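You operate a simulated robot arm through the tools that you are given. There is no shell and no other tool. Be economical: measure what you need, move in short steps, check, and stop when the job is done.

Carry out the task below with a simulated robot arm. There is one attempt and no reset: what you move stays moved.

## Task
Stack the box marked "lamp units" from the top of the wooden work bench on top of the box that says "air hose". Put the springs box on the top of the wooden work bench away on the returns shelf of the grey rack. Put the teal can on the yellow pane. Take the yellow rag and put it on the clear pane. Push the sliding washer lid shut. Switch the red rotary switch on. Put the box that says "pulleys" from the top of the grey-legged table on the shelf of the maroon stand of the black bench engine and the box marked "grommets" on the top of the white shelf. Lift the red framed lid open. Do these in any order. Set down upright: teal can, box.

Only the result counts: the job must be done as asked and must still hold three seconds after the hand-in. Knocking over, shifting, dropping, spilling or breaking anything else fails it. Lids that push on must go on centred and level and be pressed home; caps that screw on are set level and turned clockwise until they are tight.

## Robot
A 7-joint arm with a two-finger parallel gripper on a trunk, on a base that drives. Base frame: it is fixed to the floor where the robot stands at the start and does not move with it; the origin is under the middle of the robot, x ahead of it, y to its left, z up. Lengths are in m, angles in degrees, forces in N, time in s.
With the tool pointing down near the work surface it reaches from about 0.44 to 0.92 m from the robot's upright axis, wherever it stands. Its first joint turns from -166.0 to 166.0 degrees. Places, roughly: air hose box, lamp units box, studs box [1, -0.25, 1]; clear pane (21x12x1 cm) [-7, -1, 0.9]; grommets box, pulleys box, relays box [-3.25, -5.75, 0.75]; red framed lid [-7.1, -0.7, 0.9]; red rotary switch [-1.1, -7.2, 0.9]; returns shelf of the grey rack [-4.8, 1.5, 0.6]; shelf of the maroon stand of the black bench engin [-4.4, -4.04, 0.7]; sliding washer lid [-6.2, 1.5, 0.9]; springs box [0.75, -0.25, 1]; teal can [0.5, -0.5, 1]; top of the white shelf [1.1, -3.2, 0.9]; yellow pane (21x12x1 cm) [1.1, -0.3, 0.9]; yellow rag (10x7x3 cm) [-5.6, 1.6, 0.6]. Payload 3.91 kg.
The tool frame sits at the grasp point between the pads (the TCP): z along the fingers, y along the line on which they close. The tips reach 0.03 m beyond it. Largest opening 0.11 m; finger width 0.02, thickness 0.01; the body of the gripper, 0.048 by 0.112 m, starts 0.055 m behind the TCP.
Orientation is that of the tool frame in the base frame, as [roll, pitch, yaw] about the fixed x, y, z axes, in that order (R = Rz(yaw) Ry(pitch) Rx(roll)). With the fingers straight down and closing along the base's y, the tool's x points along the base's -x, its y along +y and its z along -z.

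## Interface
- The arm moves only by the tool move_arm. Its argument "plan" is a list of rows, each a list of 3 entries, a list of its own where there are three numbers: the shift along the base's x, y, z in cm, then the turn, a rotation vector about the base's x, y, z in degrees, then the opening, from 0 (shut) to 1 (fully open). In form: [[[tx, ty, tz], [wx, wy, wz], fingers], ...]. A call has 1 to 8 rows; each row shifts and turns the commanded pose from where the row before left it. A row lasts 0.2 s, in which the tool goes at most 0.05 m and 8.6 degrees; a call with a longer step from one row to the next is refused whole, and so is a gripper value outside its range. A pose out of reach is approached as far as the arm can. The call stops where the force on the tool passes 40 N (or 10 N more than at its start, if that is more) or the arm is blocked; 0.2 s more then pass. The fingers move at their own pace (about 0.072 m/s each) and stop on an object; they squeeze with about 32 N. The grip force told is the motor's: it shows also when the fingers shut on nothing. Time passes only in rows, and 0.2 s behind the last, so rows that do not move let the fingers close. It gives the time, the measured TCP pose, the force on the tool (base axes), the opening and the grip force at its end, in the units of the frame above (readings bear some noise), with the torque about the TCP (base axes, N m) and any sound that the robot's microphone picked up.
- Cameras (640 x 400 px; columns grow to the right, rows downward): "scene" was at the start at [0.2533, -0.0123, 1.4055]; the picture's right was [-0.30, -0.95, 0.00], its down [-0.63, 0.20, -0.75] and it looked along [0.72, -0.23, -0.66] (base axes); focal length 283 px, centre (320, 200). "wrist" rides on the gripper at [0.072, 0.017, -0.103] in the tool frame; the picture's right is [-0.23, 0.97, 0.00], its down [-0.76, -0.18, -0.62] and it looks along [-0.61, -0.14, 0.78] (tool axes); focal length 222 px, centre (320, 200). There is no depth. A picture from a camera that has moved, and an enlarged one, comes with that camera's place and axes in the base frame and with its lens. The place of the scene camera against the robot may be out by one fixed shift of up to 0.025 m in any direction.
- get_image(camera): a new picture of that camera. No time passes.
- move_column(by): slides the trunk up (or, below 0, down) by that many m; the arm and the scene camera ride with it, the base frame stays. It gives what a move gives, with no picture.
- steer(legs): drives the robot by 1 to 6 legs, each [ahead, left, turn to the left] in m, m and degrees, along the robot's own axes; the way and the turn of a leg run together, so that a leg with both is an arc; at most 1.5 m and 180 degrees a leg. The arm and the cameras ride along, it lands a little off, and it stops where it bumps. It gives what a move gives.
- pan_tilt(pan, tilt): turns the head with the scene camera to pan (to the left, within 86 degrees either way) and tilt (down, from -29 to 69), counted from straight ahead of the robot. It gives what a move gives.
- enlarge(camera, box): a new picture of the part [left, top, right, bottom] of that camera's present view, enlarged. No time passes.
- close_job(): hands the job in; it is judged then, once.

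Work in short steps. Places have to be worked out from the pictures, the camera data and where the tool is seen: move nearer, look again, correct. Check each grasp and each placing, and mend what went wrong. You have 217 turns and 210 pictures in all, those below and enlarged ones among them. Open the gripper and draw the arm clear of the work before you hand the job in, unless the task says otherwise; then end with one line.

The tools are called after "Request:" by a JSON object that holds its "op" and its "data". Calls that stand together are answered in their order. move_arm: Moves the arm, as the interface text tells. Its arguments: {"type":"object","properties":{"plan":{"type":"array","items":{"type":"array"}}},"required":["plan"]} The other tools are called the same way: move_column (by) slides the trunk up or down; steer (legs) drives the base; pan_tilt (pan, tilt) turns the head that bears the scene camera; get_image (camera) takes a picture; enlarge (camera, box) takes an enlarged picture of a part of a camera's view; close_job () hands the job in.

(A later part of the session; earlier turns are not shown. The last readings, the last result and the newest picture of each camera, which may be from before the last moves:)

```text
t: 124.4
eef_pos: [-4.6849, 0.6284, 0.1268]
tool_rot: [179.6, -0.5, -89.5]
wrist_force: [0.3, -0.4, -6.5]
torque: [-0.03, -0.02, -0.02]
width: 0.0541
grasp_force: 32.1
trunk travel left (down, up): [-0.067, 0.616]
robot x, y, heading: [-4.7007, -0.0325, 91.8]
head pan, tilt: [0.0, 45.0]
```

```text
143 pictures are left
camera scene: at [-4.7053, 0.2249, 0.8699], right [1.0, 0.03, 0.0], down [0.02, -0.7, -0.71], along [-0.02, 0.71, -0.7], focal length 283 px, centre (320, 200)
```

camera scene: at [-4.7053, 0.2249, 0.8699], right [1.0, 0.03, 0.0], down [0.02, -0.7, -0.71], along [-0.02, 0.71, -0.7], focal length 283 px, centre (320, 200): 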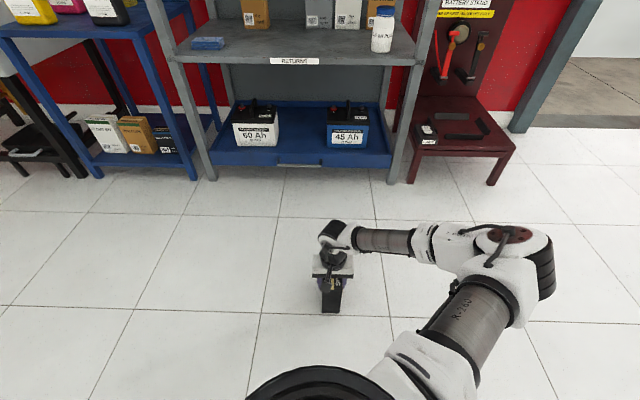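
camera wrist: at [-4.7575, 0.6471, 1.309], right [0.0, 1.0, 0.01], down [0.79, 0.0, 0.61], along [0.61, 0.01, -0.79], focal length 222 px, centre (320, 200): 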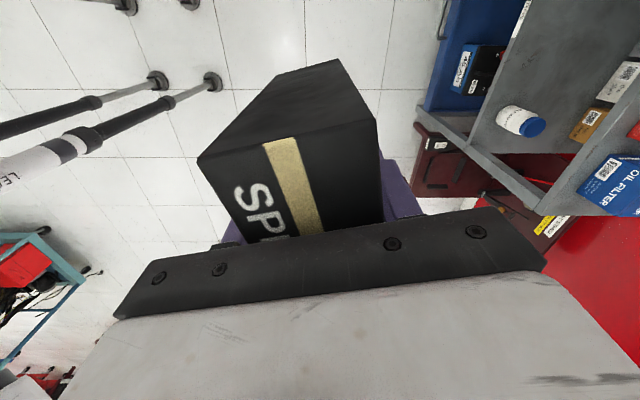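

Lower gently to the floor.

Request:
{"op": "move_arm", "data": {"plan": [[[0, 0, -0.5], [0, 0, 0], 0], [[0, 0, -0.5], [0, 0, 0], 0], [[0, 0, -0.3], [0, 0, 0], 0], [[0, 0, 0], [0, 0, 0], 0]]}}

Request:
{"op": "move_arm", "data": {"plan": [[[0, 0, -0.3], [0, 0, 0], 0], [[0, 0, 0], [0, 0, 0], 0]]}}

Request:
{"op": "move_arm", "data": {"plan": [[[0, 0, -0.3], [0, 0, 0], 0], [[0, 0, 0], [0, 0, 0], 0]]}}

```text
t: 125.4
eef_pos: [-4.6859, 0.6302, 0.1143]
tool_rot: [179.6, -0.5, -89.5]
wrist_force: [0.6, 1.6, -5.3]
torque: [0.0, 0.03, 0.0]
width: 0.0542
grasp_force: 32.0
trunk travel left (down, up): [-0.067, 0.616]
robot x, y, heading: [-4.6976, -0.0338, 91.7]
head pan, tilt: [0.0, 45.0]
```

```text
t: 126.0
eef_pos: [-4.6853, 0.6298, 0.1125]
tool_rot: [179.6, -0.5, -89.5]
wrist_force: [0.7, 0.0, -6.5]
torque: [0.0, 0.02, -0.01]
width: 0.0543
grasp_force: 32.4
trunk travel left (down, up): [-0.067, 0.616]
robot x, y, heading: [-4.7009, -0.0354, 91.5]
head pan, tilt: [0.0, 45.0]
```

```text
t: 126.6
eef_pos: [-4.6853, 0.6289, 0.109]
tool_rot: [179.7, -0.5, -89.5]
wrist_force: [-0.2, 0.6, -5.1]
torque: [-0.02, -0.02, -0.02]
width: 0.0545
grasp_force: 32.1
trunk travel left (down, up): [-0.067, 0.616]
robot x, y, heading: [-4.7008, -0.0371, 91.7]
head pan, tilt: [0.0, 45.0]
```

Request:
{"op": "move_arm", "data": {"plan": [[[0, 0, -0.3], [0, 0, 0], 0], [[0, 0, 0], [0, 0, 0], 0]]}}

Request:
{"op": "move_arm", "data": {"plan": [[[0, 0, -0.3], [0, 0, 0], 0], [[0, 0, 0], [0, 0, 0], 0]]}}

Request:
{"op": "move_arm", "data": {"plan": [[[0, 0, -0.2], [0, 0, 0], 0], [[0, 0, 0], [0, 0, 0], 0]]}}

```text
t: 127.2
eef_pos: [-4.6859, 0.6286, 0.1063]
tool_rot: [179.7, -0.5, -89.5]
wrist_force: [-0.7, -1.7, -3.1]
torque: [-0.1, -0.05, -0.04]
width: 0.0542
grasp_force: 32.1
trunk travel left (down, up): [-0.067, 0.616]
robot x, y, heading: [-4.6967, -0.0339, 91.4]
head pan, tilt: [0.0, 45.0]
```

```text
t: 127.8
eef_pos: [-4.6849, 0.6313, 0.105]
tool_rot: [179.7, -0.3, -89.4]
wrist_force: [-0.7, -5.8, 31.3]
torque: [0.08, -0.98, -0.12]
width: 0.054
grasp_force: 32.5
trunk travel left (down, up): [-0.067, 0.616]
robot x, y, heading: [-4.7002, -0.0334, 91.4]
head pan, tilt: [0.0, 45.0]
```

```text
t: 128.4
eef_pos: [-4.6852, 0.6307, 0.1028]
tool_rot: [179.5, -0.3, -89.5]
wrist_force: [-1.8, 3.8, 32.5]
torque: [0.17, -0.9, 0.02]
width: 0.0543
grasp_force: 32.2
trunk travel left (down, up): [-0.067, 0.616]
robot x, y, heading: [-4.6984, -0.0366, 91.8]
head pan, tilt: [0.0, 45.0]
```

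On the floor. Release and rise.

Request:
{"op": "move_arm", "data": {"plan": [[[0, 0, 0.3], [0, 0, 0], 0], [[0, 0, 0], [0, 0, 0], 0.8], [[0, 0, 0], [0, 0, 0], 0.9], [[0, 0, 1.5], [0, 0, 0], 0.9], [[0, 0, 3], [0, 0, 0], 0.9], [[0, 0, 4], [0, 0, 0], 0.9], [[0, -1, 4], [0, 0, 0], 0.9]]}}

Request:
{"op": "get_image", "data": {"camera": "wrist"}}

Request:
{"op": "get_image", "data": {"camera": "scene"}}

```text
t: 130.0
eef_pos: [-4.6877, 0.6188, 0.2307]
tool_rot: [179.6, -0.5, -89.5]
wrist_force: [0.4, 0.1, -0.3]
torque: [0.0, -0.03, 0.01]
width: 0.099
grasp_force: 0.0
trunk travel left (down, up): [-0.067, 0.616]
robot x, y, heading: [-4.6994, -0.0366, 91.8]
head pan, tilt: [0.0, 45.0]
```

```text
142 pictures are left
camera wrist: at [-4.7042, 0.5469, 0.334], right [-0.98, 0.22, 0.0], down [0.18, 0.77, 0.62], along [0.13, 0.6, -0.79], focal length 222 px, centre (320, 200)
```

wrist: 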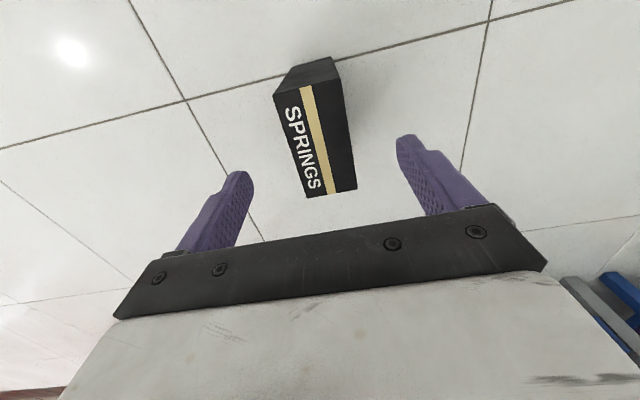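

```text
141 pictures are left
camera scene: at [-4.7052, 0.2247, 0.8699], right [1.0, 0.03, 0.0], down [0.02, -0.7, -0.71], along [-0.02, 0.71, -0.7], focal length 283 px, centre (320, 200)
```

scene: 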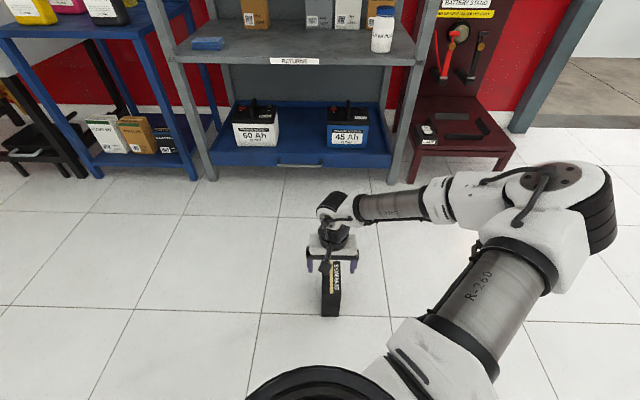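

Box stands upright at centre (-4.688, 0.631). Tilt the tool 45° forward while backing up above it.

Request:
{"op": "move_arm", "data": {"plan": [[[0, -1.5, 0.5], [7.5, 0, 0], 0.95], [[0, -1.5, 0.5], [7.5, 0, 0], 0.95], [[0, -1.5, 0], [7.5, 0, 0], 0.95], [[0, -1.5, 0], [7.5, 0, 0], 0.95], [[0, -1.5, 0], [7.5, 0, 0], 0.95], [[0, -1.5, 0], [7.5, 0, 0], 0.95]]}}

Request:
{"op": "get_image", "data": {"camera": "wrist"}}

Request:
{"op": "get_image", "data": {"camera": "scene"}}

```text
t: 131.6
eef_pos: [-4.6561, 0.5577, 0.2544]
tool_rot: [-168.4, 39.1, -75.9]
wrist_force: [0.3, -0.2, -0.5]
torque: [-0.01, 0.03, 0.02]
width: 0.1047
grasp_force: 0.1
out of reach, approached as far as the arm can: row 5, 6
trunk travel left (down, up): [-0.067, 0.616]
robot x, y, heading: [-4.7038, -0.037, 92.0]
head pan, tilt: [0.0, 45.0]
stopped in row 6: the arm was blocked; the commanded pose is now the measured one
```

```text
140 pictures are left
camera wrist: at [-4.664, 0.4344, 0.2831], right [-1.0, 0.06, -0.01], down [0.0, 0.19, 0.98], along [0.06, 0.98, -0.19], focal length 222 px, centre (320, 200)
```

wrist: 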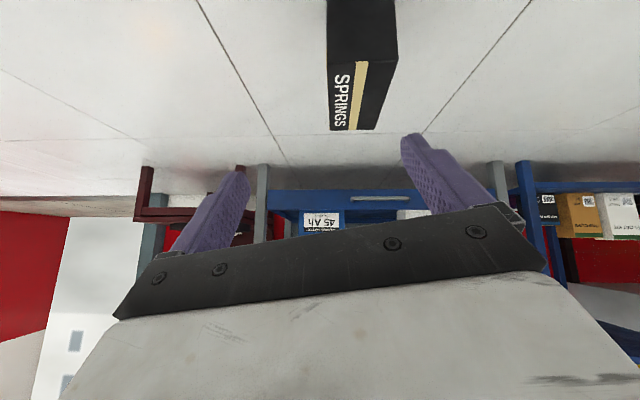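

```text
139 pictures are left
camera scene: at [-4.7095, 0.2222, 0.8761], right [1.0, 0.03, 0.01], down [0.03, -0.7, -0.71], along [-0.01, 0.71, -0.7], focal length 283 px, centre (320, 200)
```

scene: 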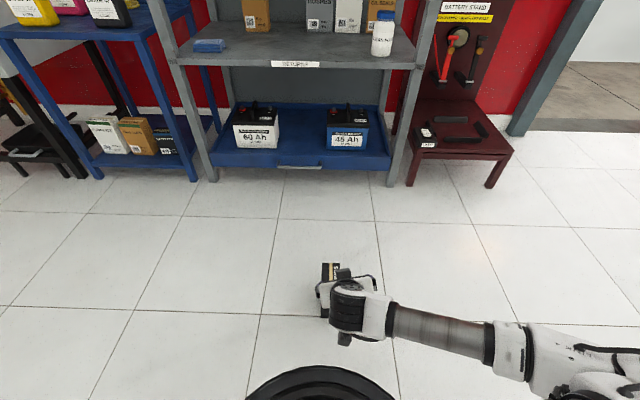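

The arm hit a limit this close in. Back the base 0.2 m and raise the trunk a bit, then straighten the tool.

Request:
{"op": "move_arm", "data": {"plan": [[[0, -1, 3], [0, 0, 0], 0.95], [[0, 0, 2], [0, 0, 0], 0.95]]}}

Request:
{"op": "steer", "data": {"legs": [[-0.22, 0, 0]]}}

Request:
{"op": "move_arm", "data": {"plan": [[[0, 4, 0], [1.2, 2.3, -1.6], 0.95], [[0, 4, 0], [1.2, 2.3, -1.6], 0.95], [[0, 4, 0], [1.2, 2.3, -1.5], 0.95], [[0, 2, 0], [1.1, 2.3, -1.5], 0.95]]}}

Request:
{"op": "get_image", "data": {"camera": "wrist"}}

Request:
{"op": "get_image", "data": {"camera": "scene"}}

```text
t: 132.2
eef_pos: [-4.6592, 0.5744, 0.2744]
tool_rot: [-171.4, 39.0, -77.8]
wrist_force: [-0.3, -0.1, -0.3]
torque: [0.01, -0.03, 0.01]
width: 0.1043
grasp_force: 0.1
out of reach, approached as far as the arm can: row 1, 2
trunk travel left (down, up): [-0.067, 0.616]
robot x, y, heading: [-4.6978, -0.0368, 92.1]
head pan, tilt: [0.0, 45.0]
```

```text
t: 133.9
eef_pos: [-4.6513, 0.3593, 0.2748]
tool_rot: [-171.1, 39.0, -77.6]
wrist_force: [-0.5, 0.2, -0.3]
torque: [0.01, 0.02, 0.0]
width: 0.1045
grasp_force: 0.0
trunk travel left (down, up): [-0.067, 0.616]
robot x, y, heading: [-4.6949, -0.2511, 91.7]
head pan, tilt: [0.0, 45.0]
```

```text
t: 134.9
eef_pos: [-4.652, 0.4995, 0.2765]
tool_rot: [177.3, 44.6, -91.6]
wrist_force: [-0.9, -0.1, 0.7]
torque: [0.0, -0.03, 0.0]
width: 0.1047
grasp_force: 0.1
trunk travel left (down, up): [-0.067, 0.616]
robot x, y, heading: [-4.6942, -0.2522, 91.6]
head pan, tilt: [0.0, 45.0]
```

```text
138 pictures are left
camera wrist: at [-4.669, 0.3755, 0.2987], right [-0.97, 0.16, 0.19], down [0.21, 0.11, 0.97], along [0.13, 0.98, -0.14], focal length 222 px, centre (320, 200)
```

wrist: 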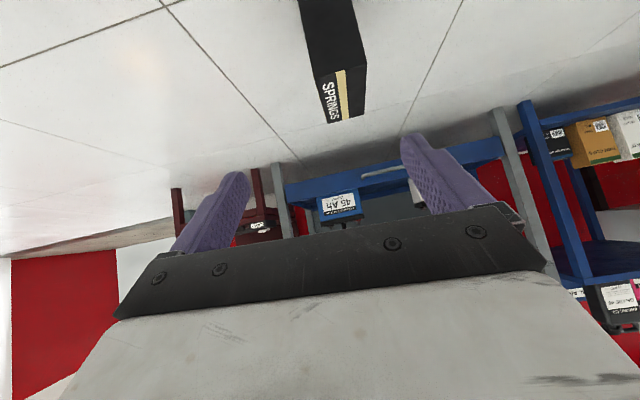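

```text
137 pictures are left
camera scene: at [-4.6992, 0.0093, 0.8699], right [1.0, 0.03, 0.0], down [0.02, -0.7, -0.71], along [-0.02, 0.71, -0.7], focal length 283 px, centre (320, 200)
```

scene: 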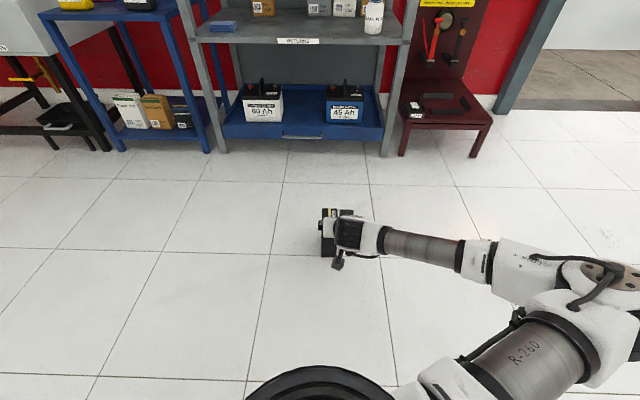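

Fine: correct the residual tilt, centre on the box (x=-4.688) and line up on the 45° approach.

Request:
{"op": "move_arm", "data": {"plan": [[[-3.6, 0, -2], [0, -1.9, 0], 1], [[0, 0, -2.5], [0, 0, 0], 1], [[0, 2, -2], [0, 0, 0], 1], [[0, 2, -2], [0, 0, 0], 1]]}}

Request:
{"op": "get_image", "data": {"camera": "wrist"}}

Request:
{"op": "enlarge", "data": {"camera": "scene", "box": [260, 170, 420, 290]}}

```text
t: 135.9
eef_pos: [-4.6822, 0.5424, 0.1976]
tool_rot: [-179.4, 45.0, -89.4]
wrist_force: [0.4, 0.7, 0.2]
torque: [-0.01, -0.03, -0.02]
width: 0.1101
grasp_force: 0.1
trunk travel left (down, up): [-0.067, 0.616]
robot x, y, heading: [-4.6913, -0.2524, 91.4]
head pan, tilt: [0.0, 45.0]
```

```text
136 pictures are left
camera wrist: at [-4.7001, 0.4182, 0.2181], right [-0.98, 0.16, 0.15], down [0.17, 0.1, 0.98], along [0.14, 0.98, -0.12], focal length 222 px, centre (320, 200)
```

wrist: 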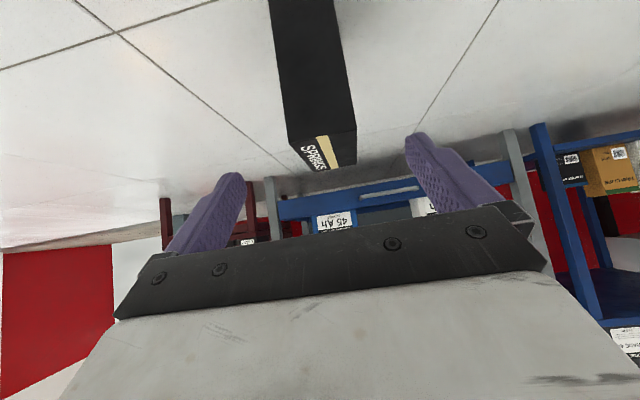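

```text
3.33 times, centred on (340, 230) of scene
camera zoom: at [-4.6975, 0.0073, 0.8709], right [1.0, 0.03, 0.0], down [0.02, -0.7, -0.71], along [-0.02, 0.71, -0.7], focal length 942 px, centre (253, 100)
```

zoom: 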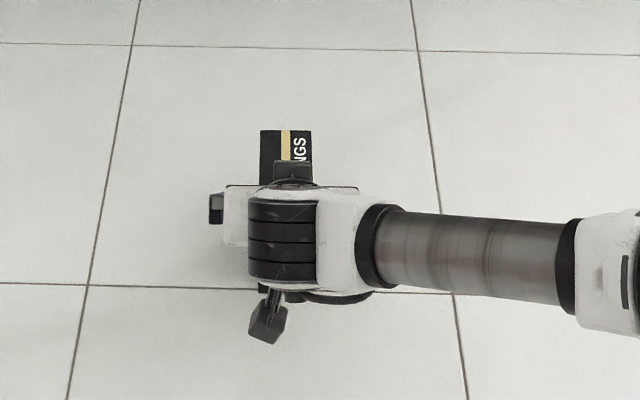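

Aligned. Advance along the tool axis and grip.

Request:
{"op": "move_arm", "data": {"plan": [[[-0.5, 2, -2.2], [0, 0, 0], 1], [[0, 2, -2.2], [0, 0, 0], 1], [[0, 2, -2.2], [0, 0, 0], 1], [[0, 1.1, -1.2], [0, 0, 0], 1], [[0, 0, 0], [0, 0, 0], 1]]}}

Request:
{"op": "get_image", "data": {"camera": "wrist"}}

Request:
{"op": "move_arm", "data": {"plan": [[[0, 0, 0], [0, 0, 0], 0], [[0, 0, 0], [0, 0, 0], 0], [[0, 0, 0], [0, 0, 0], 0], [[0, 0, 0], [0, 0, 0], 0], [[0, 0, 0], [0, 0, 0], 0]]}}

Request:
{"op": "get_image", "data": {"camera": "wrist"}}

```text
t: 137.3
eef_pos: [-4.671, 0.628, 0.1542]
tool_rot: [-176.9, 47.2, -87.9]
wrist_force: [-0.9, 1.1, -0.2]
torque: [0.0, -0.04, 0.0]
width: 0.1103
grasp_force: 0.0
trunk travel left (down, up): [-0.067, 0.616]
robot x, y, heading: [-4.6918, -0.2534, 91.7]
head pan, tilt: [0.0, 45.0]
stopped in row 5: the arm was blocked; the commanded pose is now the measured one
```

```text
134 pictures are left
camera wrist: at [-4.6901, 0.5033, 0.1698], right [-0.98, 0.16, 0.13], down [0.14, 0.06, 0.99], along [0.15, 0.99, -0.08], focal length 222 px, centre (320, 200)
```

wrist: 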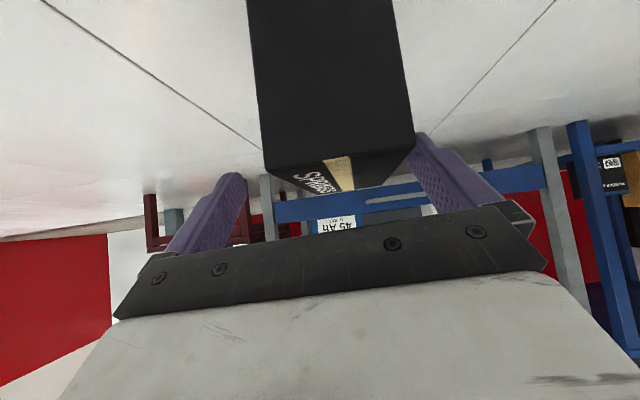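

```text
t: 138.7
eef_pos: [-4.6686, 0.6322, 0.1574]
tool_rot: [-176.2, 47.5, -87.1]
wrist_force: [-1.1, -0.8, -0.3]
torque: [-0.02, 0.0, -0.04]
width: 0.0542
grasp_force: 32.1
trunk travel left (down, up): [-0.067, 0.616]
robot x, y, heading: [-4.6932, -0.2494, 91.8]
head pan, tilt: [0.0, 45.0]
stopped in row 5: the arm was blocked; the commanded pose is now the measured one
```

```text
133 pictures are left
camera wrist: at [-4.6874, 0.5072, 0.1723], right [-0.98, 0.15, 0.12], down [0.13, 0.05, 0.99], along [0.15, 0.99, -0.07], focal length 222 px, centre (320, 200)
```

wrist: 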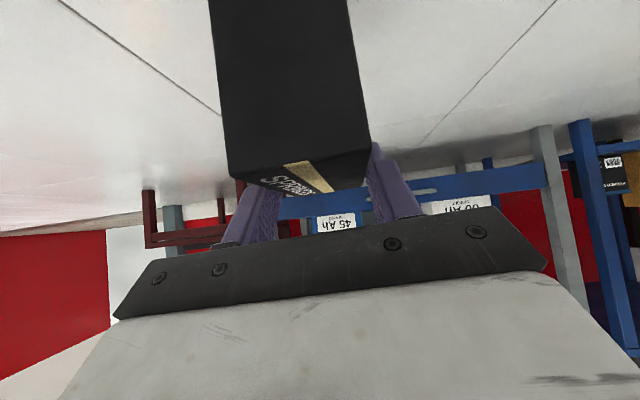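

Grip is only at the finger tips because the arm was blocked (forearm near floor). Open, retreat, raise the trunk for a steeper arm posture.

Request:
{"op": "move_arm", "data": {"plan": [[[0, 0, 0], [0, 0, 0], 1], [[0, 0, 0], [0, 0, 0], 1], [[0, -2, 2], [0, 0, 0], 1], [[0, -3, 3], [0, 0, 0], 1], [[0, -3, 3], [0, 0, 0], 1]]}}

Request:
{"op": "move_column", "data": {"by": 0.2}}

Request:
{"op": "get_image", "data": {"camera": "scene"}}

```text
t: 139.9
eef_pos: [-4.6726, 0.5455, 0.2129]
tool_rot: [-177.4, 46.3, -88.3]
wrist_force: [-0.3, -0.3, -0.5]
torque: [0.01, 0.03, 0.02]
width: 0.11
grasp_force: 0.1
trunk travel left (down, up): [-0.067, 0.616]
robot x, y, heading: [-4.6925, -0.2493, 91.8]
head pan, tilt: [0.0, 45.0]
```

```text
t: 142.0
eef_pos: [-4.6736, 0.5466, 0.4081]
tool_rot: [-177.4, 46.2, -88.2]
wrist_force: [0.1, -1.0, -0.2]
torque: [-0.01, -0.02, 0.01]
width: 0.1098
grasp_force: 0.0
trunk travel left (down, up): [-0.267, 0.416]
robot x, y, heading: [-4.6955, -0.2528, 91.8]
head pan, tilt: [0.0, 45.0]
```

```text
132 pictures are left
camera scene: at [-4.6976, 0.0127, 1.0666], right [1.0, 0.03, 0.0], down [0.02, -0.71, -0.71], along [-0.02, 0.71, -0.71], focal length 283 px, centre (320, 200)
```

scene: 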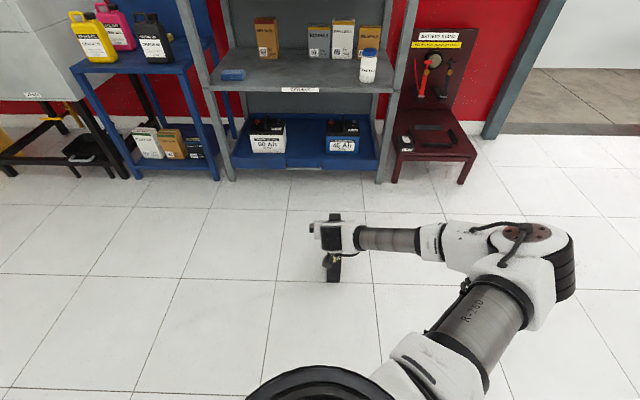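

Now lower the arm with the trunk higher.

Request:
{"op": "move_arm", "data": {"plan": [[[-1, 0, -4], [-1.3, 0, -1.8], 1], [[-0.5, 0, -4.5], [0, -1.5, 0], 1], [[0, 0, -4.5], [0, 0, 0], 1], [[0, 0, -4.5], [0, 0, 0], 1], [[0, 0, -3], [0, 0, 0], 1]]}}

Request:
{"op": "get_image", "data": {"camera": "wrist"}}

Request:
{"op": "get_image", "data": {"camera": "scene"}}

```text
t: 143.2
eef_pos: [-4.6556, 0.5795, 0.3137]
tool_rot: [-175.3, 44.7, -88.4]
wrist_force: [0.2, -0.2, 0.0]
torque: [0.0, -0.03, 0.01]
width: 0.11
grasp_force: 0.1
out of reach, approached as far as the arm can: row 2, 3, 4, 5
trunk travel left (down, up): [-0.267, 0.416]
robot x, y, heading: [-4.6945, -0.2506, 91.7]
head pan, tilt: [0.0, 45.0]
```

```text
131 pictures are left
camera wrist: at [-4.6784, 0.4565, 0.3335], right [-0.98, 0.19, 0.1], down [0.12, 0.1, 0.99], along [0.18, 0.98, -0.12], focal length 222 px, centre (320, 200)
```

wrist: 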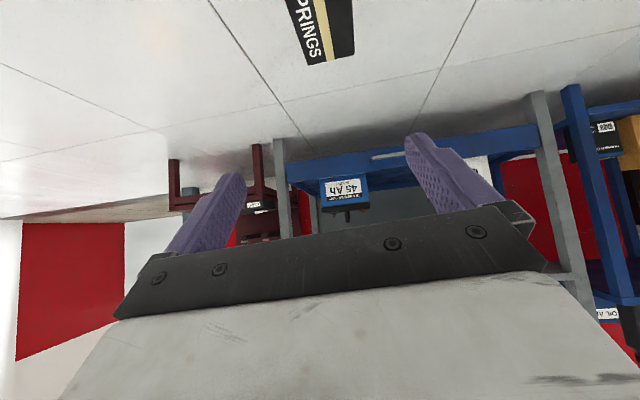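

```text
130 pictures are left
camera scene: at [-4.6975, 0.0128, 1.0666], right [1.0, 0.03, 0.0], down [0.02, -0.71, -0.71], along [-0.02, 0.71, -0.71], focal length 283 px, centre (320, 200)
```

scene: 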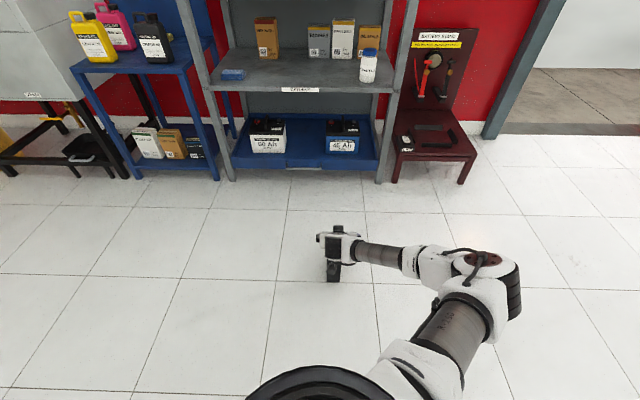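

This tilt direction is limited by the wrist with the elbow out to the right. The arm should manage better if the tool tilts toward the robot's left, so I'll stand with the rack on my left (heading 0). First make the tool vertical and raise.

Request:
{"op": "move_arm", "data": {"plan": [[[0, -3, 3], [-8, 0, 0], 1], [[0, -3, 3], [-8, 0, 0], 1], [[0, 0, 0], [-8, 0, 0], 1], [[0, 0, 0], [-8, 0, 0], 1], [[0, 0, 0], [-8, 0, 0], 1], [[0, 0, 0], [-5, 0, 0], 1]]}}

Request:
{"op": "move_column", "data": {"by": 0.15}}

Request:
{"op": "steer", "data": {"legs": [[0, 0, -91.5]]}}

Request:
{"op": "get_image", "data": {"camera": "scene"}}

```text
t: 144.6
eef_pos: [-4.6552, 0.519, 0.3724]
tool_rot: [-176.4, -0.2, -88.8]
wrist_force: [-0.6, -0.5, -1.1]
torque: [-0.01, -0.01, -0.03]
width: 0.1103
grasp_force: 0.0
trunk travel left (down, up): [-0.267, 0.416]
robot x, y, heading: [-4.6959, -0.2508, 91.7]
head pan, tilt: [0.0, 45.0]
```

```text
t: 146.4
eef_pos: [-4.6567, 0.52, 0.5217]
tool_rot: [-176.5, -0.1, -88.9]
wrist_force: [-0.4, -0.3, -0.4]
torque: [-0.01, -0.03, -0.01]
width: 0.1098
grasp_force: 0.0
trunk travel left (down, up): [-0.417, 0.266]
robot x, y, heading: [-4.693, -0.2523, 91.6]
head pan, tilt: [0.0, 45.0]
```

```text
t: 150.8
eef_pos: [-3.9252, -0.3355, 0.5225]
tool_rot: [-176.4, -0.1, 177.7]
wrist_force: [0.5, 0.1, -0.8]
torque: [0.01, 0.02, 0.01]
width: 0.1098
grasp_force: 0.1
trunk travel left (down, up): [-0.417, 0.266]
robot x, y, heading: [-4.6897, -0.2515, -1.5]
head pan, tilt: [0.0, 45.0]
```

```text
129 pictures are left
camera scene: at [-4.439, -0.2462, 1.2167], right [-0.03, -1.0, 0.0], down [-0.71, 0.02, -0.71], along [0.71, -0.02, -0.71], focal length 283 px, centre (320, 200)
```

scene: 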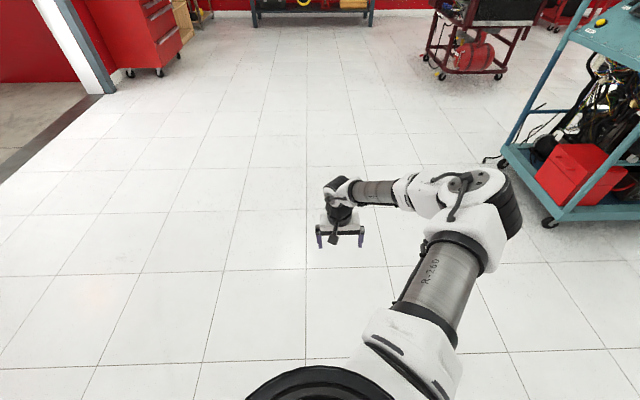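

Drive to about (-5.3, 0.43), arm stays above the box height.

Request:
{"op": "steer", "data": {"legs": [[-0.6, 0, 1.5], [0, 0.68, 0]]}}

Request:
{"op": "move_arm", "data": {"plan": [[[-1, 0, 0], [3.6, 0, 8], 1], [[-1, 0, 0], [0, 0, 8.5], 1], [[-1, 0, 0], [0, 0, 8.5], 1], [[-1, 0, 0], [0, 0, 8.5], 1], [[-1, 0, 0], [0, 0, 8.5], 1], [[-1, 0, 0], [0, 0, 8.5], 1], [[-1, 0, 0], [0, 0, 8.5], 1], [[-1, 0, 0], [0, 0, 8.5], 1]]}}

Request:
{"op": "get_image", "data": {"camera": "scene"}}

```text
t: 159.6
eef_pos: [-4.528, 0.3614, 0.5213]
tool_rot: [-176.3, -0.1, 178.5]
wrist_force: [-0.9, -0.5, 0.1]
torque: [0.0, 0.02, -0.02]
width: 0.1099
grasp_force: 0.0
trunk travel left (down, up): [-0.417, 0.266]
robot x, y, heading: [-5.2969, 0.4336, -0.8]
head pan, tilt: [0.0, 45.0]
```

```text
refused: row 1 steps farther than a row can; nothing moved
```

```text
128 pictures are left
camera scene: at [-5.0428, 0.4435, 1.2167], right [-0.02, -1.0, 0.0], down [-0.71, 0.01, -0.71], along [0.71, -0.01, -0.71], focal length 283 px, centre (320, 200)
```

scene: 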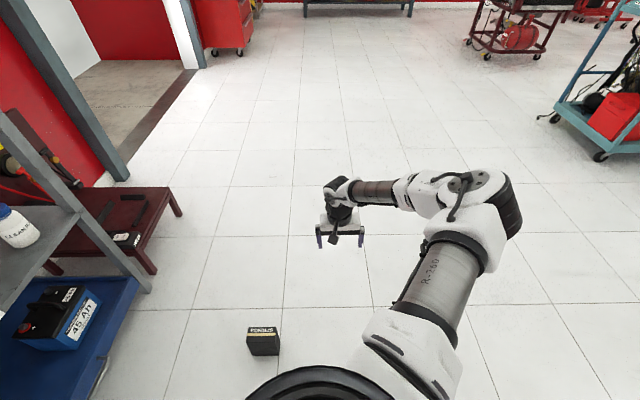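

Turn the tool +91° about z and level it.

Request:
{"op": "move_arm", "data": {"plan": [[[-1, 0, 0], [3.7, 0, 0], 1], [[-1, 0, 0], [0, 0, 8.5], 1], [[-1, 0, 0], [0, 0, 8.5], 1], [[-1, 0, 0], [0, 0, 8.5], 1], [[-1, 0, 0], [0, 0, 8.5], 1], [[-1, 0, 0], [0, 0, 8.5], 1], [[-1, 0, 0], [0, 0, 8.5], 1], [[-1, 0, 0], [0, 0, 8.5], 1]]}}

Request:
{"op": "move_arm", "data": {"plan": [[[-1, 0, 0], [0, 0, 8], 1], [[-1, 0, 0], [0, 0, 8], 1], [[-1, 0, 0], [0, 0, 8], 1], [[-1, 0, 0], [0, 0, 8], 1]]}}

Request:
{"op": "get_image", "data": {"camera": "scene"}}

```text
t: 161.4
eef_pos: [-4.5858, 0.361, 0.5232]
tool_rot: [179.9, -0.1, -141.9]
wrist_force: [-0.3, 0.3, -0.3]
torque: [-0.02, -0.03, 0.0]
width: 0.1101
grasp_force: 0.1
out of reach, approached as far as the arm can: row 6, 7, 8
trunk travel left (down, up): [-0.417, 0.266]
robot x, y, heading: [-5.2992, 0.4345, -0.9]
head pan, tilt: [0.0, 45.0]
```

```text
t: 162.4
eef_pos: [-4.5846, 0.3611, 0.5227]
tool_rot: [180.0, -0.2, -141.8]
wrist_force: [-0.5, -0.6, 0.7]
torque: [0.04, -0.01, -0.01]
width: 0.11
grasp_force: 0.1
out of reach, approached as far as the arm can: row 1, 2, 3, 4
trunk travel left (down, up): [-0.417, 0.266]
robot x, y, heading: [-5.2988, 0.4368, -0.9]
head pan, tilt: [0.0, 45.0]
```

```text
127 pictures are left
camera scene: at [-5.0428, 0.4434, 1.2167], right [-0.02, -1.0, 0.0], down [-0.71, 0.01, -0.71], along [0.71, -0.01, -0.71], focal length 283 px, centre (320, 200)
```

scene: 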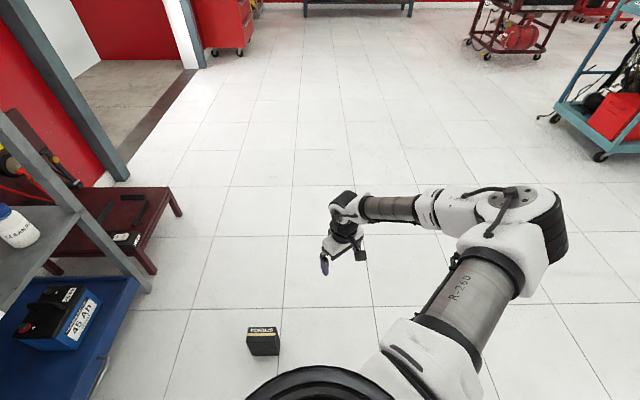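

Joint limit that way. Rotate the other way to yaw +90 instead.

Request:
{"op": "move_arm", "data": {"plan": [[[0, 0, 0], [0, 0, -8.5], 1], [[0, 0, 0], [0, 0, -8.5], 1], [[0, 0, 0], [0, 0, -8.5], 1], [[0, 0, 0], [0, 0, -8.5], 1], [[0, 0, 0], [0, 0, -8.5], 1], [[0, 0, 0], [0, 0, -8.5], 1], [[0, 0, 0], [0, 0, -8.5], 1], [[0, 0, 0], [0, 0, -8.5], 1]]}}

Request:
{"op": "move_arm", "data": {"plan": [[[0, 0, 0], [0, 0, -8.5], 1], [[0, 0, 0], [0, 0, -8.5], 1], [[0, 0, 0], [0, 0, -8.5], 1], [[0, 0, 0], [0, 0, -8.5], 1], [[0, 0, 0], [0, 0, -8.5], 1], [[0, 0, 0], [0, 0, -8.5], 1], [[0, 0, 0], [0, 0, -8.5], 1], [[0, 0, 0], [0, 0, -8.5], 1]]}}

```text
t: 164.2
eef_pos: [-4.5847, 0.3617, 0.5233]
tool_rot: [180.0, -0.2, 150.0]
wrist_force: [0.3, -0.2, 0.0]
torque: [0.03, 0.01, 0.01]
width: 0.1098
grasp_force: 0.0
trunk travel left (down, up): [-0.417, 0.266]
robot x, y, heading: [-5.2966, 0.4345, -0.8]
head pan, tilt: [0.0, 45.0]
```

```text
t: 166.0
eef_pos: [-4.5848, 0.3618, 0.5219]
tool_rot: [179.8, -0.1, 82.0]
wrist_force: [-0.8, -0.2, -0.3]
torque: [0.0, -0.01, 0.03]
width: 0.1102
grasp_force: 0.0
trunk travel left (down, up): [-0.417, 0.266]
robot x, y, heading: [-5.2952, 0.4349, -0.9]
head pan, tilt: [0.0, 45.0]
```

Now tilt the tool toward +y (robot's left) by 60° while aligning x to the box.

Request:
{"op": "move_arm", "data": {"plan": [[[-1, 0, 0], [0, 0, 8], 1], [[-1.3, 0, 0], [8.5, 0, 0], 1], [[-1.3, 0, 0], [8.5, 0, 0], 1], [[-1.3, 0, 0], [8.5, 0, 0], 1], [[-1.3, 0, 0], [8.5, 0, 0], 1], [[-1.3, 0, 0], [8.5, 0, 0], 1], [[-1.3, 0, 0], [8.5, 0, 0], 1], [[-1.5, 0, 0], [8.5, 0, 0], 1]]}}

Request:
{"op": "get_image", "data": {"camera": "scene"}}

Request:
{"op": "get_image", "data": {"camera": "wrist"}}

```text
t: 167.8
eef_pos: [-4.6875, 0.3617, 0.5226]
tool_rot: [179.4, -59.8, 90.5]
wrist_force: [-0.8, 0.3, 1.2]
torque: [0.0, 0.0, 0.0]
width: 0.1098
grasp_force: 0.0
trunk travel left (down, up): [-0.417, 0.266]
robot x, y, heading: [-5.2974, 0.434, -1.0]
head pan, tilt: [0.0, 45.0]
```

```text
126 pictures are left
camera scene: at [-5.0428, 0.4435, 1.2167], right [-0.02, -1.0, 0.0], down [-0.71, 0.01, -0.71], along [0.71, -0.01, -0.71], focal length 283 px, centre (320, 200)
```

scene: 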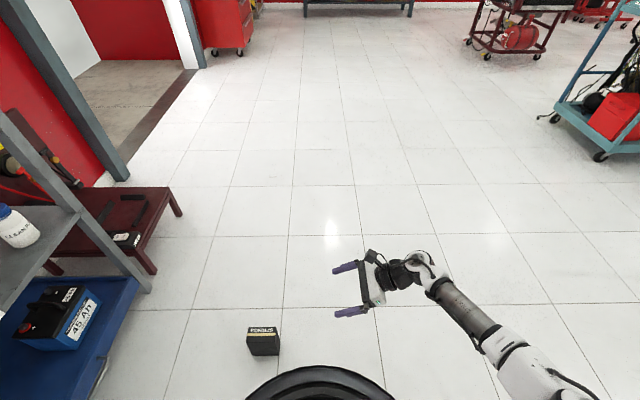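

```text
125 pictures are left
camera wrist: at [-4.6728, 0.3095, 0.637], right [0.97, -0.11, -0.19], down [-0.18, -0.92, -0.35], along [-0.14, 0.37, -0.92], focal length 222 px, centre (320, 200)
```

wrist: 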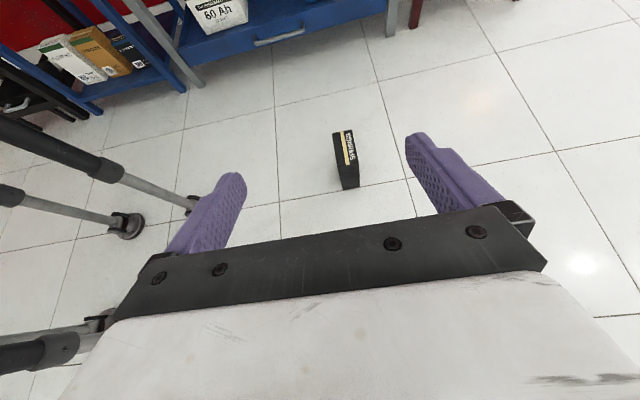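

The tilt works on this side. Zoom on the box for its current pose.

Request:
{"op": "enlarge", "data": {"camera": "wrist", "box": [300, 110, 400, 210]}}

```text
4.00 times, centred on (350, 160) of wrist
camera zoom: at [-4.6728, 0.3095, 0.637], right [0.97, -0.11, -0.19], down [-0.18, -0.92, -0.35], along [-0.14, 0.37, -0.92], focal length 888 px, centre (200, 360)
```

zoom: 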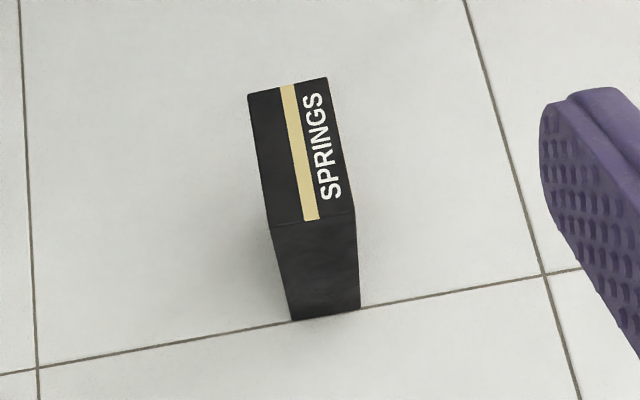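

Box centre (-4.666, 0.637), near face y≈0.586. Lower the trunk 0.3 m and move to the pre-approach.

Request:
{"op": "move_column", "data": {"by": -0.3}}

Request:
{"op": "move_arm", "data": {"plan": [[[1, 2, 0], [0, 0, 0], 1], [[1.1, 4, 0], [0, 0, 0], 1], [[0, 4, -1], [0, 0, 0], 1], [[0, 3, -2], [0, 0, 0], 1], [[0, 3, -2], [0, 0, 0], 1], [[0, 1, -2], [0, 0, 0], 1]]}}

Request:
{"op": "get_image", "data": {"camera": "wrist"}}

Request:
{"op": "get_image", "data": {"camera": "scene"}}

```text
t: 170.8
eef_pos: [-4.6844, 0.3389, 0.2567]
tool_rot: [177.8, -54.6, 92.5]
wrist_force: [0.1, -0.9, 0.6]
torque: [0.03, -0.01, 0.0]
width: 0.1099
grasp_force: 0.0
trunk travel left (down, up): [-0.117, 0.566]
robot x, y, heading: [-5.2938, 0.4314, -0.7]
head pan, tilt: [0.0, 45.0]
```

```text
t: 171.8
eef_pos: [-4.6497, 0.4146, 0.2244]
tool_rot: [175.4, -49.7, 93.6]
wrist_force: [-0.3, 0.4, 0.5]
torque: [-0.03, 0.0, 0.01]
width: 0.11
grasp_force: 0.0
trunk travel left (down, up): [-0.117, 0.566]
robot x, y, heading: [-5.2962, 0.4372, -1.0]
head pan, tilt: [0.0, 45.0]
stopped in row 4: the arm was blocked; the commanded pose is now the measured one
```

```text
123 pictures are left
camera wrist: at [-4.6409, 0.3823, 0.3467], right [0.98, -0.15, -0.12], down [-0.17, -0.97, -0.19], along [-0.09, 0.21, -0.97], focal length 222 px, centre (320, 200)
```

wrist: 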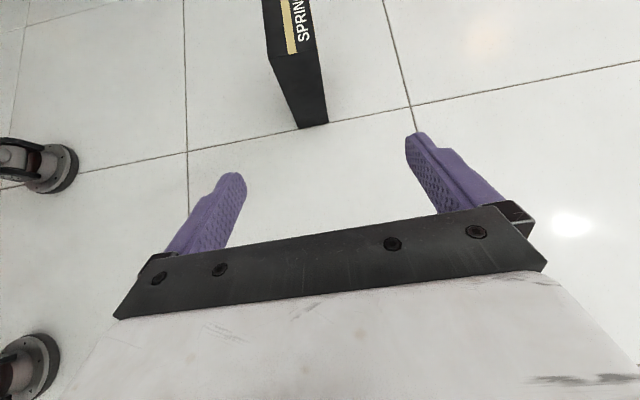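

```text
122 pictures are left
camera scene: at [-5.0496, 0.4484, 0.926], right [-0.02, -1.0, 0.01], down [-0.7, 0.01, -0.71], along [0.71, -0.02, -0.7], focal length 283 px, centre (320, 200)
```

scene: 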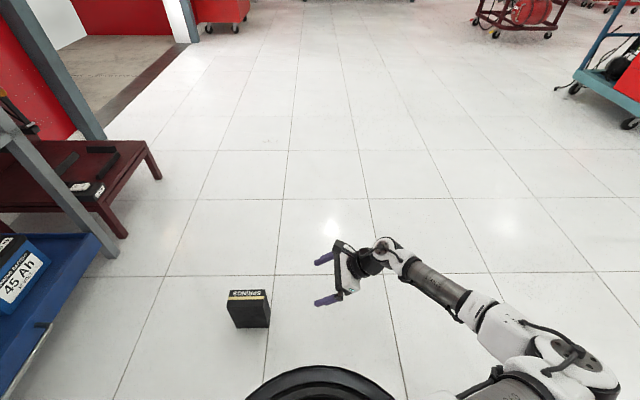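

The forearm meets the floor when folded. Try with the base farther back so the arm is more extended and the trunk higher.

Request:
{"op": "move_arm", "data": {"plan": [[[0, -2, 2], [0, 0, 0], 1], [[0, -2, 2], [0, 0, 0], 1]]}}

Request:
{"op": "move_column", "data": {"by": 0.2}}

Request:
{"op": "steer", "data": {"legs": [[-0.22, 0, 1]]}}

Request:
{"op": "move_arm", "data": {"plan": [[[4, 0, 0], [0, 0, 0], 1], [[4.5, 0, 0], [0, 0, 0], 1], [[4.5, 0, 0], [0, 0, 0], 1], [[4.5, 2, 0], [3, 0, 0], 1], [[2, 3, -2], [3, 0, 0], 1], [[0, 3, -3.5], [3, 0, 0], 1], [[0, 3, -3.5], [2, 0, 0], 1], [[0, 2, -3.5], [0, 0, 0], 1]]}}

Request:
{"op": "get_image", "data": {"camera": "scene"}}

```text
t: 172.4
eef_pos: [-4.6515, 0.3833, 0.2528]
tool_rot: [176.5, -50.7, 93.3]
wrist_force: [0.5, 0.0, -0.6]
torque: [0.01, 0.02, 0.01]
width: 0.11
grasp_force: 0.0
trunk travel left (down, up): [-0.117, 0.566]
robot x, y, heading: [-5.2976, 0.4327, -0.7]
head pan, tilt: [0.0, 45.0]
```

```text
t: 174.5
eef_pos: [-4.6538, 0.3817, 0.4467]
tool_rot: [176.9, -51.5, 92.1]
wrist_force: [-0.7, -0.6, 0.2]
torque: [0.01, 0.01, 0.0]
width: 0.11
grasp_force: 0.0
trunk travel left (down, up): [-0.317, 0.366]
robot x, y, heading: [-5.2984, 0.435, -1.0]
head pan, tilt: [0.0, 45.0]
```

```text
t: 176.2
eef_pos: [-4.871, 0.3961, 0.4462]
tool_rot: [176.8, -51.5, 93.2]
wrist_force: [0.0, -0.3, 0.2]
torque: [0.01, 0.0, 0.01]
width: 0.1102
grasp_force: 0.0
trunk travel left (down, up): [-0.317, 0.366]
robot x, y, heading: [-5.52, 0.4369, 0.1]
head pan, tilt: [0.0, 45.0]
```

```text
t: 178.0
eef_pos: [-4.6778, 0.5232, 0.3226]
tool_rot: [175.6, -62.5, 94.2]
wrist_force: [0.1, 1.3, -0.4]
torque: [-0.01, 0.01, -0.01]
width: 0.1101
grasp_force: 0.0
trunk travel left (down, up): [-0.317, 0.366]
robot x, y, heading: [-5.5138, 0.4342, -0.2]
head pan, tilt: [0.0, 45.0]
```

```text
121 pictures are left
camera scene: at [-5.2619, 0.4495, 1.1167], right [0.0, -1.0, 0.0], down [-0.71, 0.0, -0.71], along [0.71, 0.0, -0.71], focal length 283 px, centre (320, 200)
```

scene: 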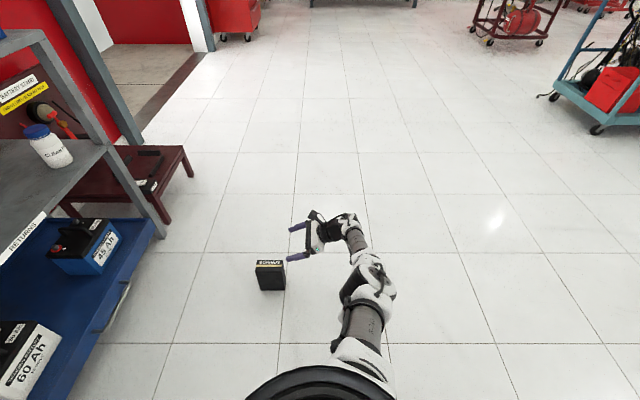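

Much better posture. Lower on to the approach line and level the grip axis.

Request:
{"op": "move_arm", "data": {"plan": [[[1.2, 0, -3], [-2.5, 2, 0], 1], [[0, 0, -4], [0, 0, 0], 1], [[0, 0, -4], [0, 0, 0], 1], [[0, 0.5, -4], [0, 0, 0], 1], [[0, 0, -1.5], [0, 0, 0], 1], [[0, 0, 0], [0, 0, 0], 1]]}}

Request:
{"op": "get_image", "data": {"camera": "wrist"}}

Request:
{"op": "get_image", "data": {"camera": "scene"}}

```text
t: 179.4
eef_pos: [-4.7183, 0.5594, 0.2433]
tool_rot: [179.9, -60.2, 90.4]
wrist_force: [0.6, 0.3, 0.1]
torque: [0.02, 0.03, 0.03]
width: 0.1101
grasp_force: 0.1
out of reach, approached as far as the arm can: row 1, 2, 3, 4, 5
trunk travel left (down, up): [-0.317, 0.366]
robot x, y, heading: [-5.5127, 0.4361, 0.1]
head pan, tilt: [0.0, 45.0]
```

```text
120 pictures are left
camera wrist: at [-4.7026, 0.5068, 0.3569], right [0.97, -0.11, -0.2], down [-0.17, -0.92, -0.35], along [-0.14, 0.37, -0.92], focal length 222 px, centre (320, 200)
```

wrist: 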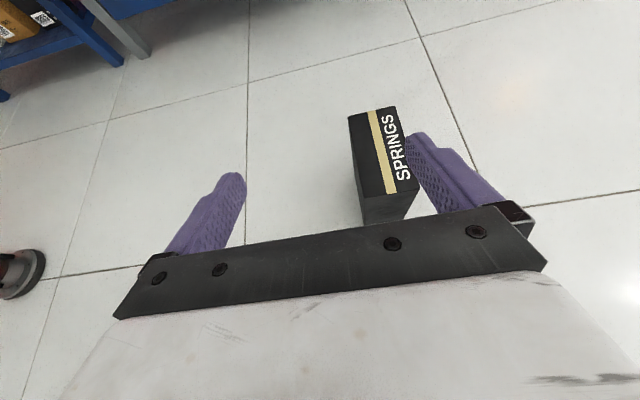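

```text
119 pictures are left
camera scene: at [-5.2618, 0.4495, 1.1166], right [0.0, -1.0, 0.0], down [-0.71, 0.0, -0.71], along [0.71, 0.0, -0.71], focal length 283 px, centre (320, 200)
```

scene: 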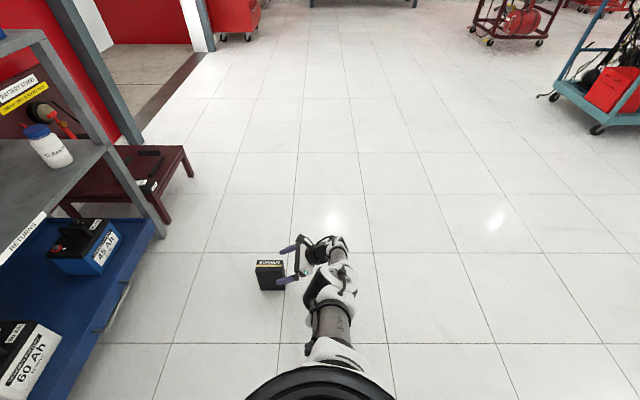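

Arm is at full stretch; retreat slightly, drive 0.06 ahead, and lower the trunk instead.

Request:
{"op": "move_arm", "data": {"plan": [[[0, -3, 2], [0, 0, 0], 1], [[0, -3, 1], [0, 0, 0], 1]]}}

Request:
{"op": "steer", "data": {"legs": [[0.08, 0, 0]]}}

Request:
{"op": "move_column", "data": {"by": -0.12}}

Request:
{"op": "get_image", "data": {"camera": "wrist"}}

```text
t: 180.0
eef_pos: [-4.7111, 0.4981, 0.2683]
tool_rot: [-179.8, -60.2, 90.3]
wrist_force: [0.5, -0.1, -0.1]
torque: [0.0, 0.01, 0.0]
width: 0.11
grasp_force: 0.2
out of reach, approached as far as the arm can: row 1
trunk travel left (down, up): [-0.317, 0.366]
robot x, y, heading: [-5.52, 0.4346, 0.2]
head pan, tilt: [0.0, 45.0]
```

```text
t: 181.1
eef_pos: [-4.6313, 0.4977, 0.2677]
tool_rot: [-179.9, -60.2, 90.5]
wrist_force: [0.3, 1.4, 0.6]
torque: [0.0, -0.03, -0.01]
width: 0.1102
grasp_force: 0.2
trunk travel left (down, up): [-0.317, 0.366]
robot x, y, heading: [-5.435, 0.4368, 0.0]
head pan, tilt: [0.0, 45.0]
```

```text
t: 182.6
eef_pos: [-4.6322, 0.4974, 0.148]
tool_rot: [-179.9, -60.2, 90.3]
wrist_force: [0.2, -0.7, 0.5]
torque: [-0.02, 0.03, 0.06]
width: 0.11
grasp_force: 0.1
trunk travel left (down, up): [-0.197, 0.486]
robot x, y, heading: [-5.436, 0.4367, -0.0]
head pan, tilt: [0.0, 45.0]
```

```text
118 pictures are left
camera wrist: at [-4.6158, 0.4436, 0.2623], right [0.97, -0.11, -0.2], down [-0.17, -0.92, -0.35], along [-0.14, 0.38, -0.92], focal length 222 px, centre (320, 200)
```

wrist: 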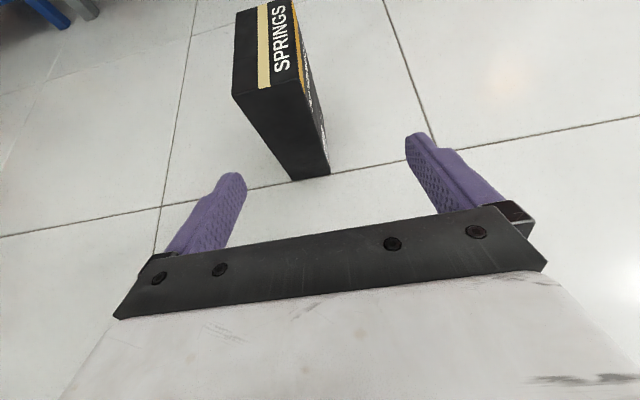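

Posture good. Shift x by -3 cm, then advance along the tool axis to the grasp.

Request:
{"op": "move_arm", "data": {"plan": [[[-1.5, 1, 0.4], [0, 0, 0], 1], [[-1.5, 2.4, 0.4], [0, 0, 0], 1], [[0, 2.2, -1.25], [0, 0, 0], 1], [[0, 2.2, -1.25], [0, 0, 0], 1], [[0, 2.2, -1.25], [0, 0, 0], 1], [[0, 2.0, -1.2], [0, 0, 0], 1], [[0, 0, 0], [0, 0, 0], 1]]}}

Request:
{"op": "get_image", "data": {"camera": "wrist"}}

```text
t: 184.2
eef_pos: [-4.6534, 0.6272, 0.1063]
tool_rot: [-180.0, -60.2, 90.4]
wrist_force: [-0.3, -4.9, 4.0]
torque: [0.05, 0.03, 0.08]
width: 0.1099
grasp_force: 0.0
out of reach, approached as far as the arm can: row 1, 2, 3, 4, 5, 6
trunk travel left (down, up): [-0.197, 0.486]
robot x, y, heading: [-5.4351, 0.4374, -0.1]
head pan, tilt: [0.0, 45.0]
```

```text
117 pictures are left
camera wrist: at [-4.6372, 0.5748, 0.2201], right [0.97, -0.11, -0.2], down [-0.17, -0.92, -0.35], along [-0.14, 0.38, -0.92], focal length 222 px, centre (320, 200)
```

wrist: 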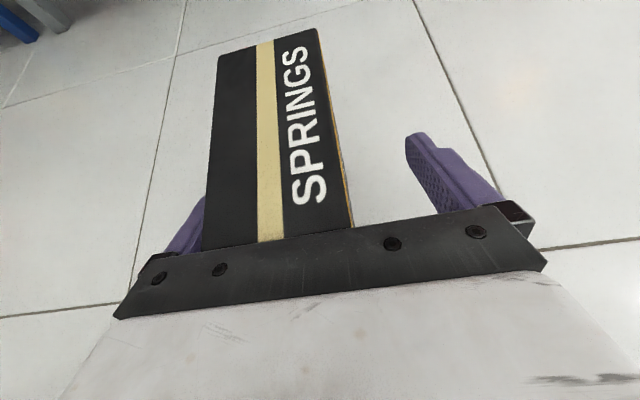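

In place, palm lightly touching. Back 4 mm and close.

Request:
{"op": "move_arm", "data": {"plan": [[[-0.6, -0.5, 0.3], [0, 0, 0], 1], [[0, 0, 0], [0, 0, 0], 0], [[0, 0, 0], [0, 0, 0], 0], [[0, 0, 0], [0, 0, 0], 0], [[0, 0, 0], [0, 0, 0], 0], [[0, 0, 0], [0, 0, 0], 0]]}}

Request:
{"op": "get_image", "data": {"camera": "wrist"}}

```text
t: 185.6
eef_pos: [-4.6591, 0.6241, 0.1091]
tool_rot: [-179.8, -60.2, 90.5]
wrist_force: [-2.1, 2.2, 0.6]
torque: [0.22, 0.12, 0.07]
width: 0.0542
grasp_force: 32.5
trunk travel left (down, up): [-0.197, 0.486]
robot x, y, heading: [-5.435, 0.4367, -0.1]
head pan, tilt: [0.0, 45.0]
```

```text
116 pictures are left
camera wrist: at [-4.6439, 0.5708, 0.2226], right [0.97, -0.1, -0.2], down [-0.17, -0.92, -0.35], along [-0.15, 0.38, -0.92], focal length 222 px, centre (320, 200)
```

wrist: 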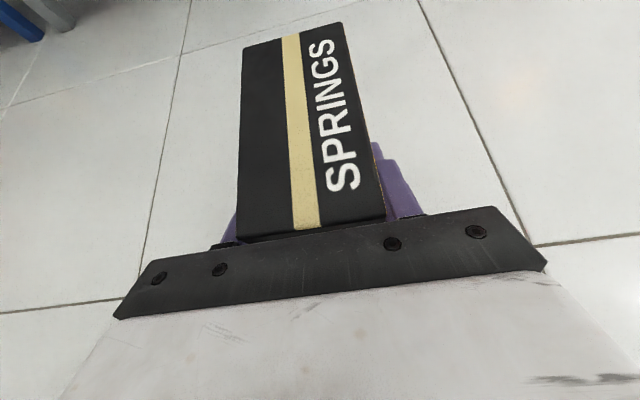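

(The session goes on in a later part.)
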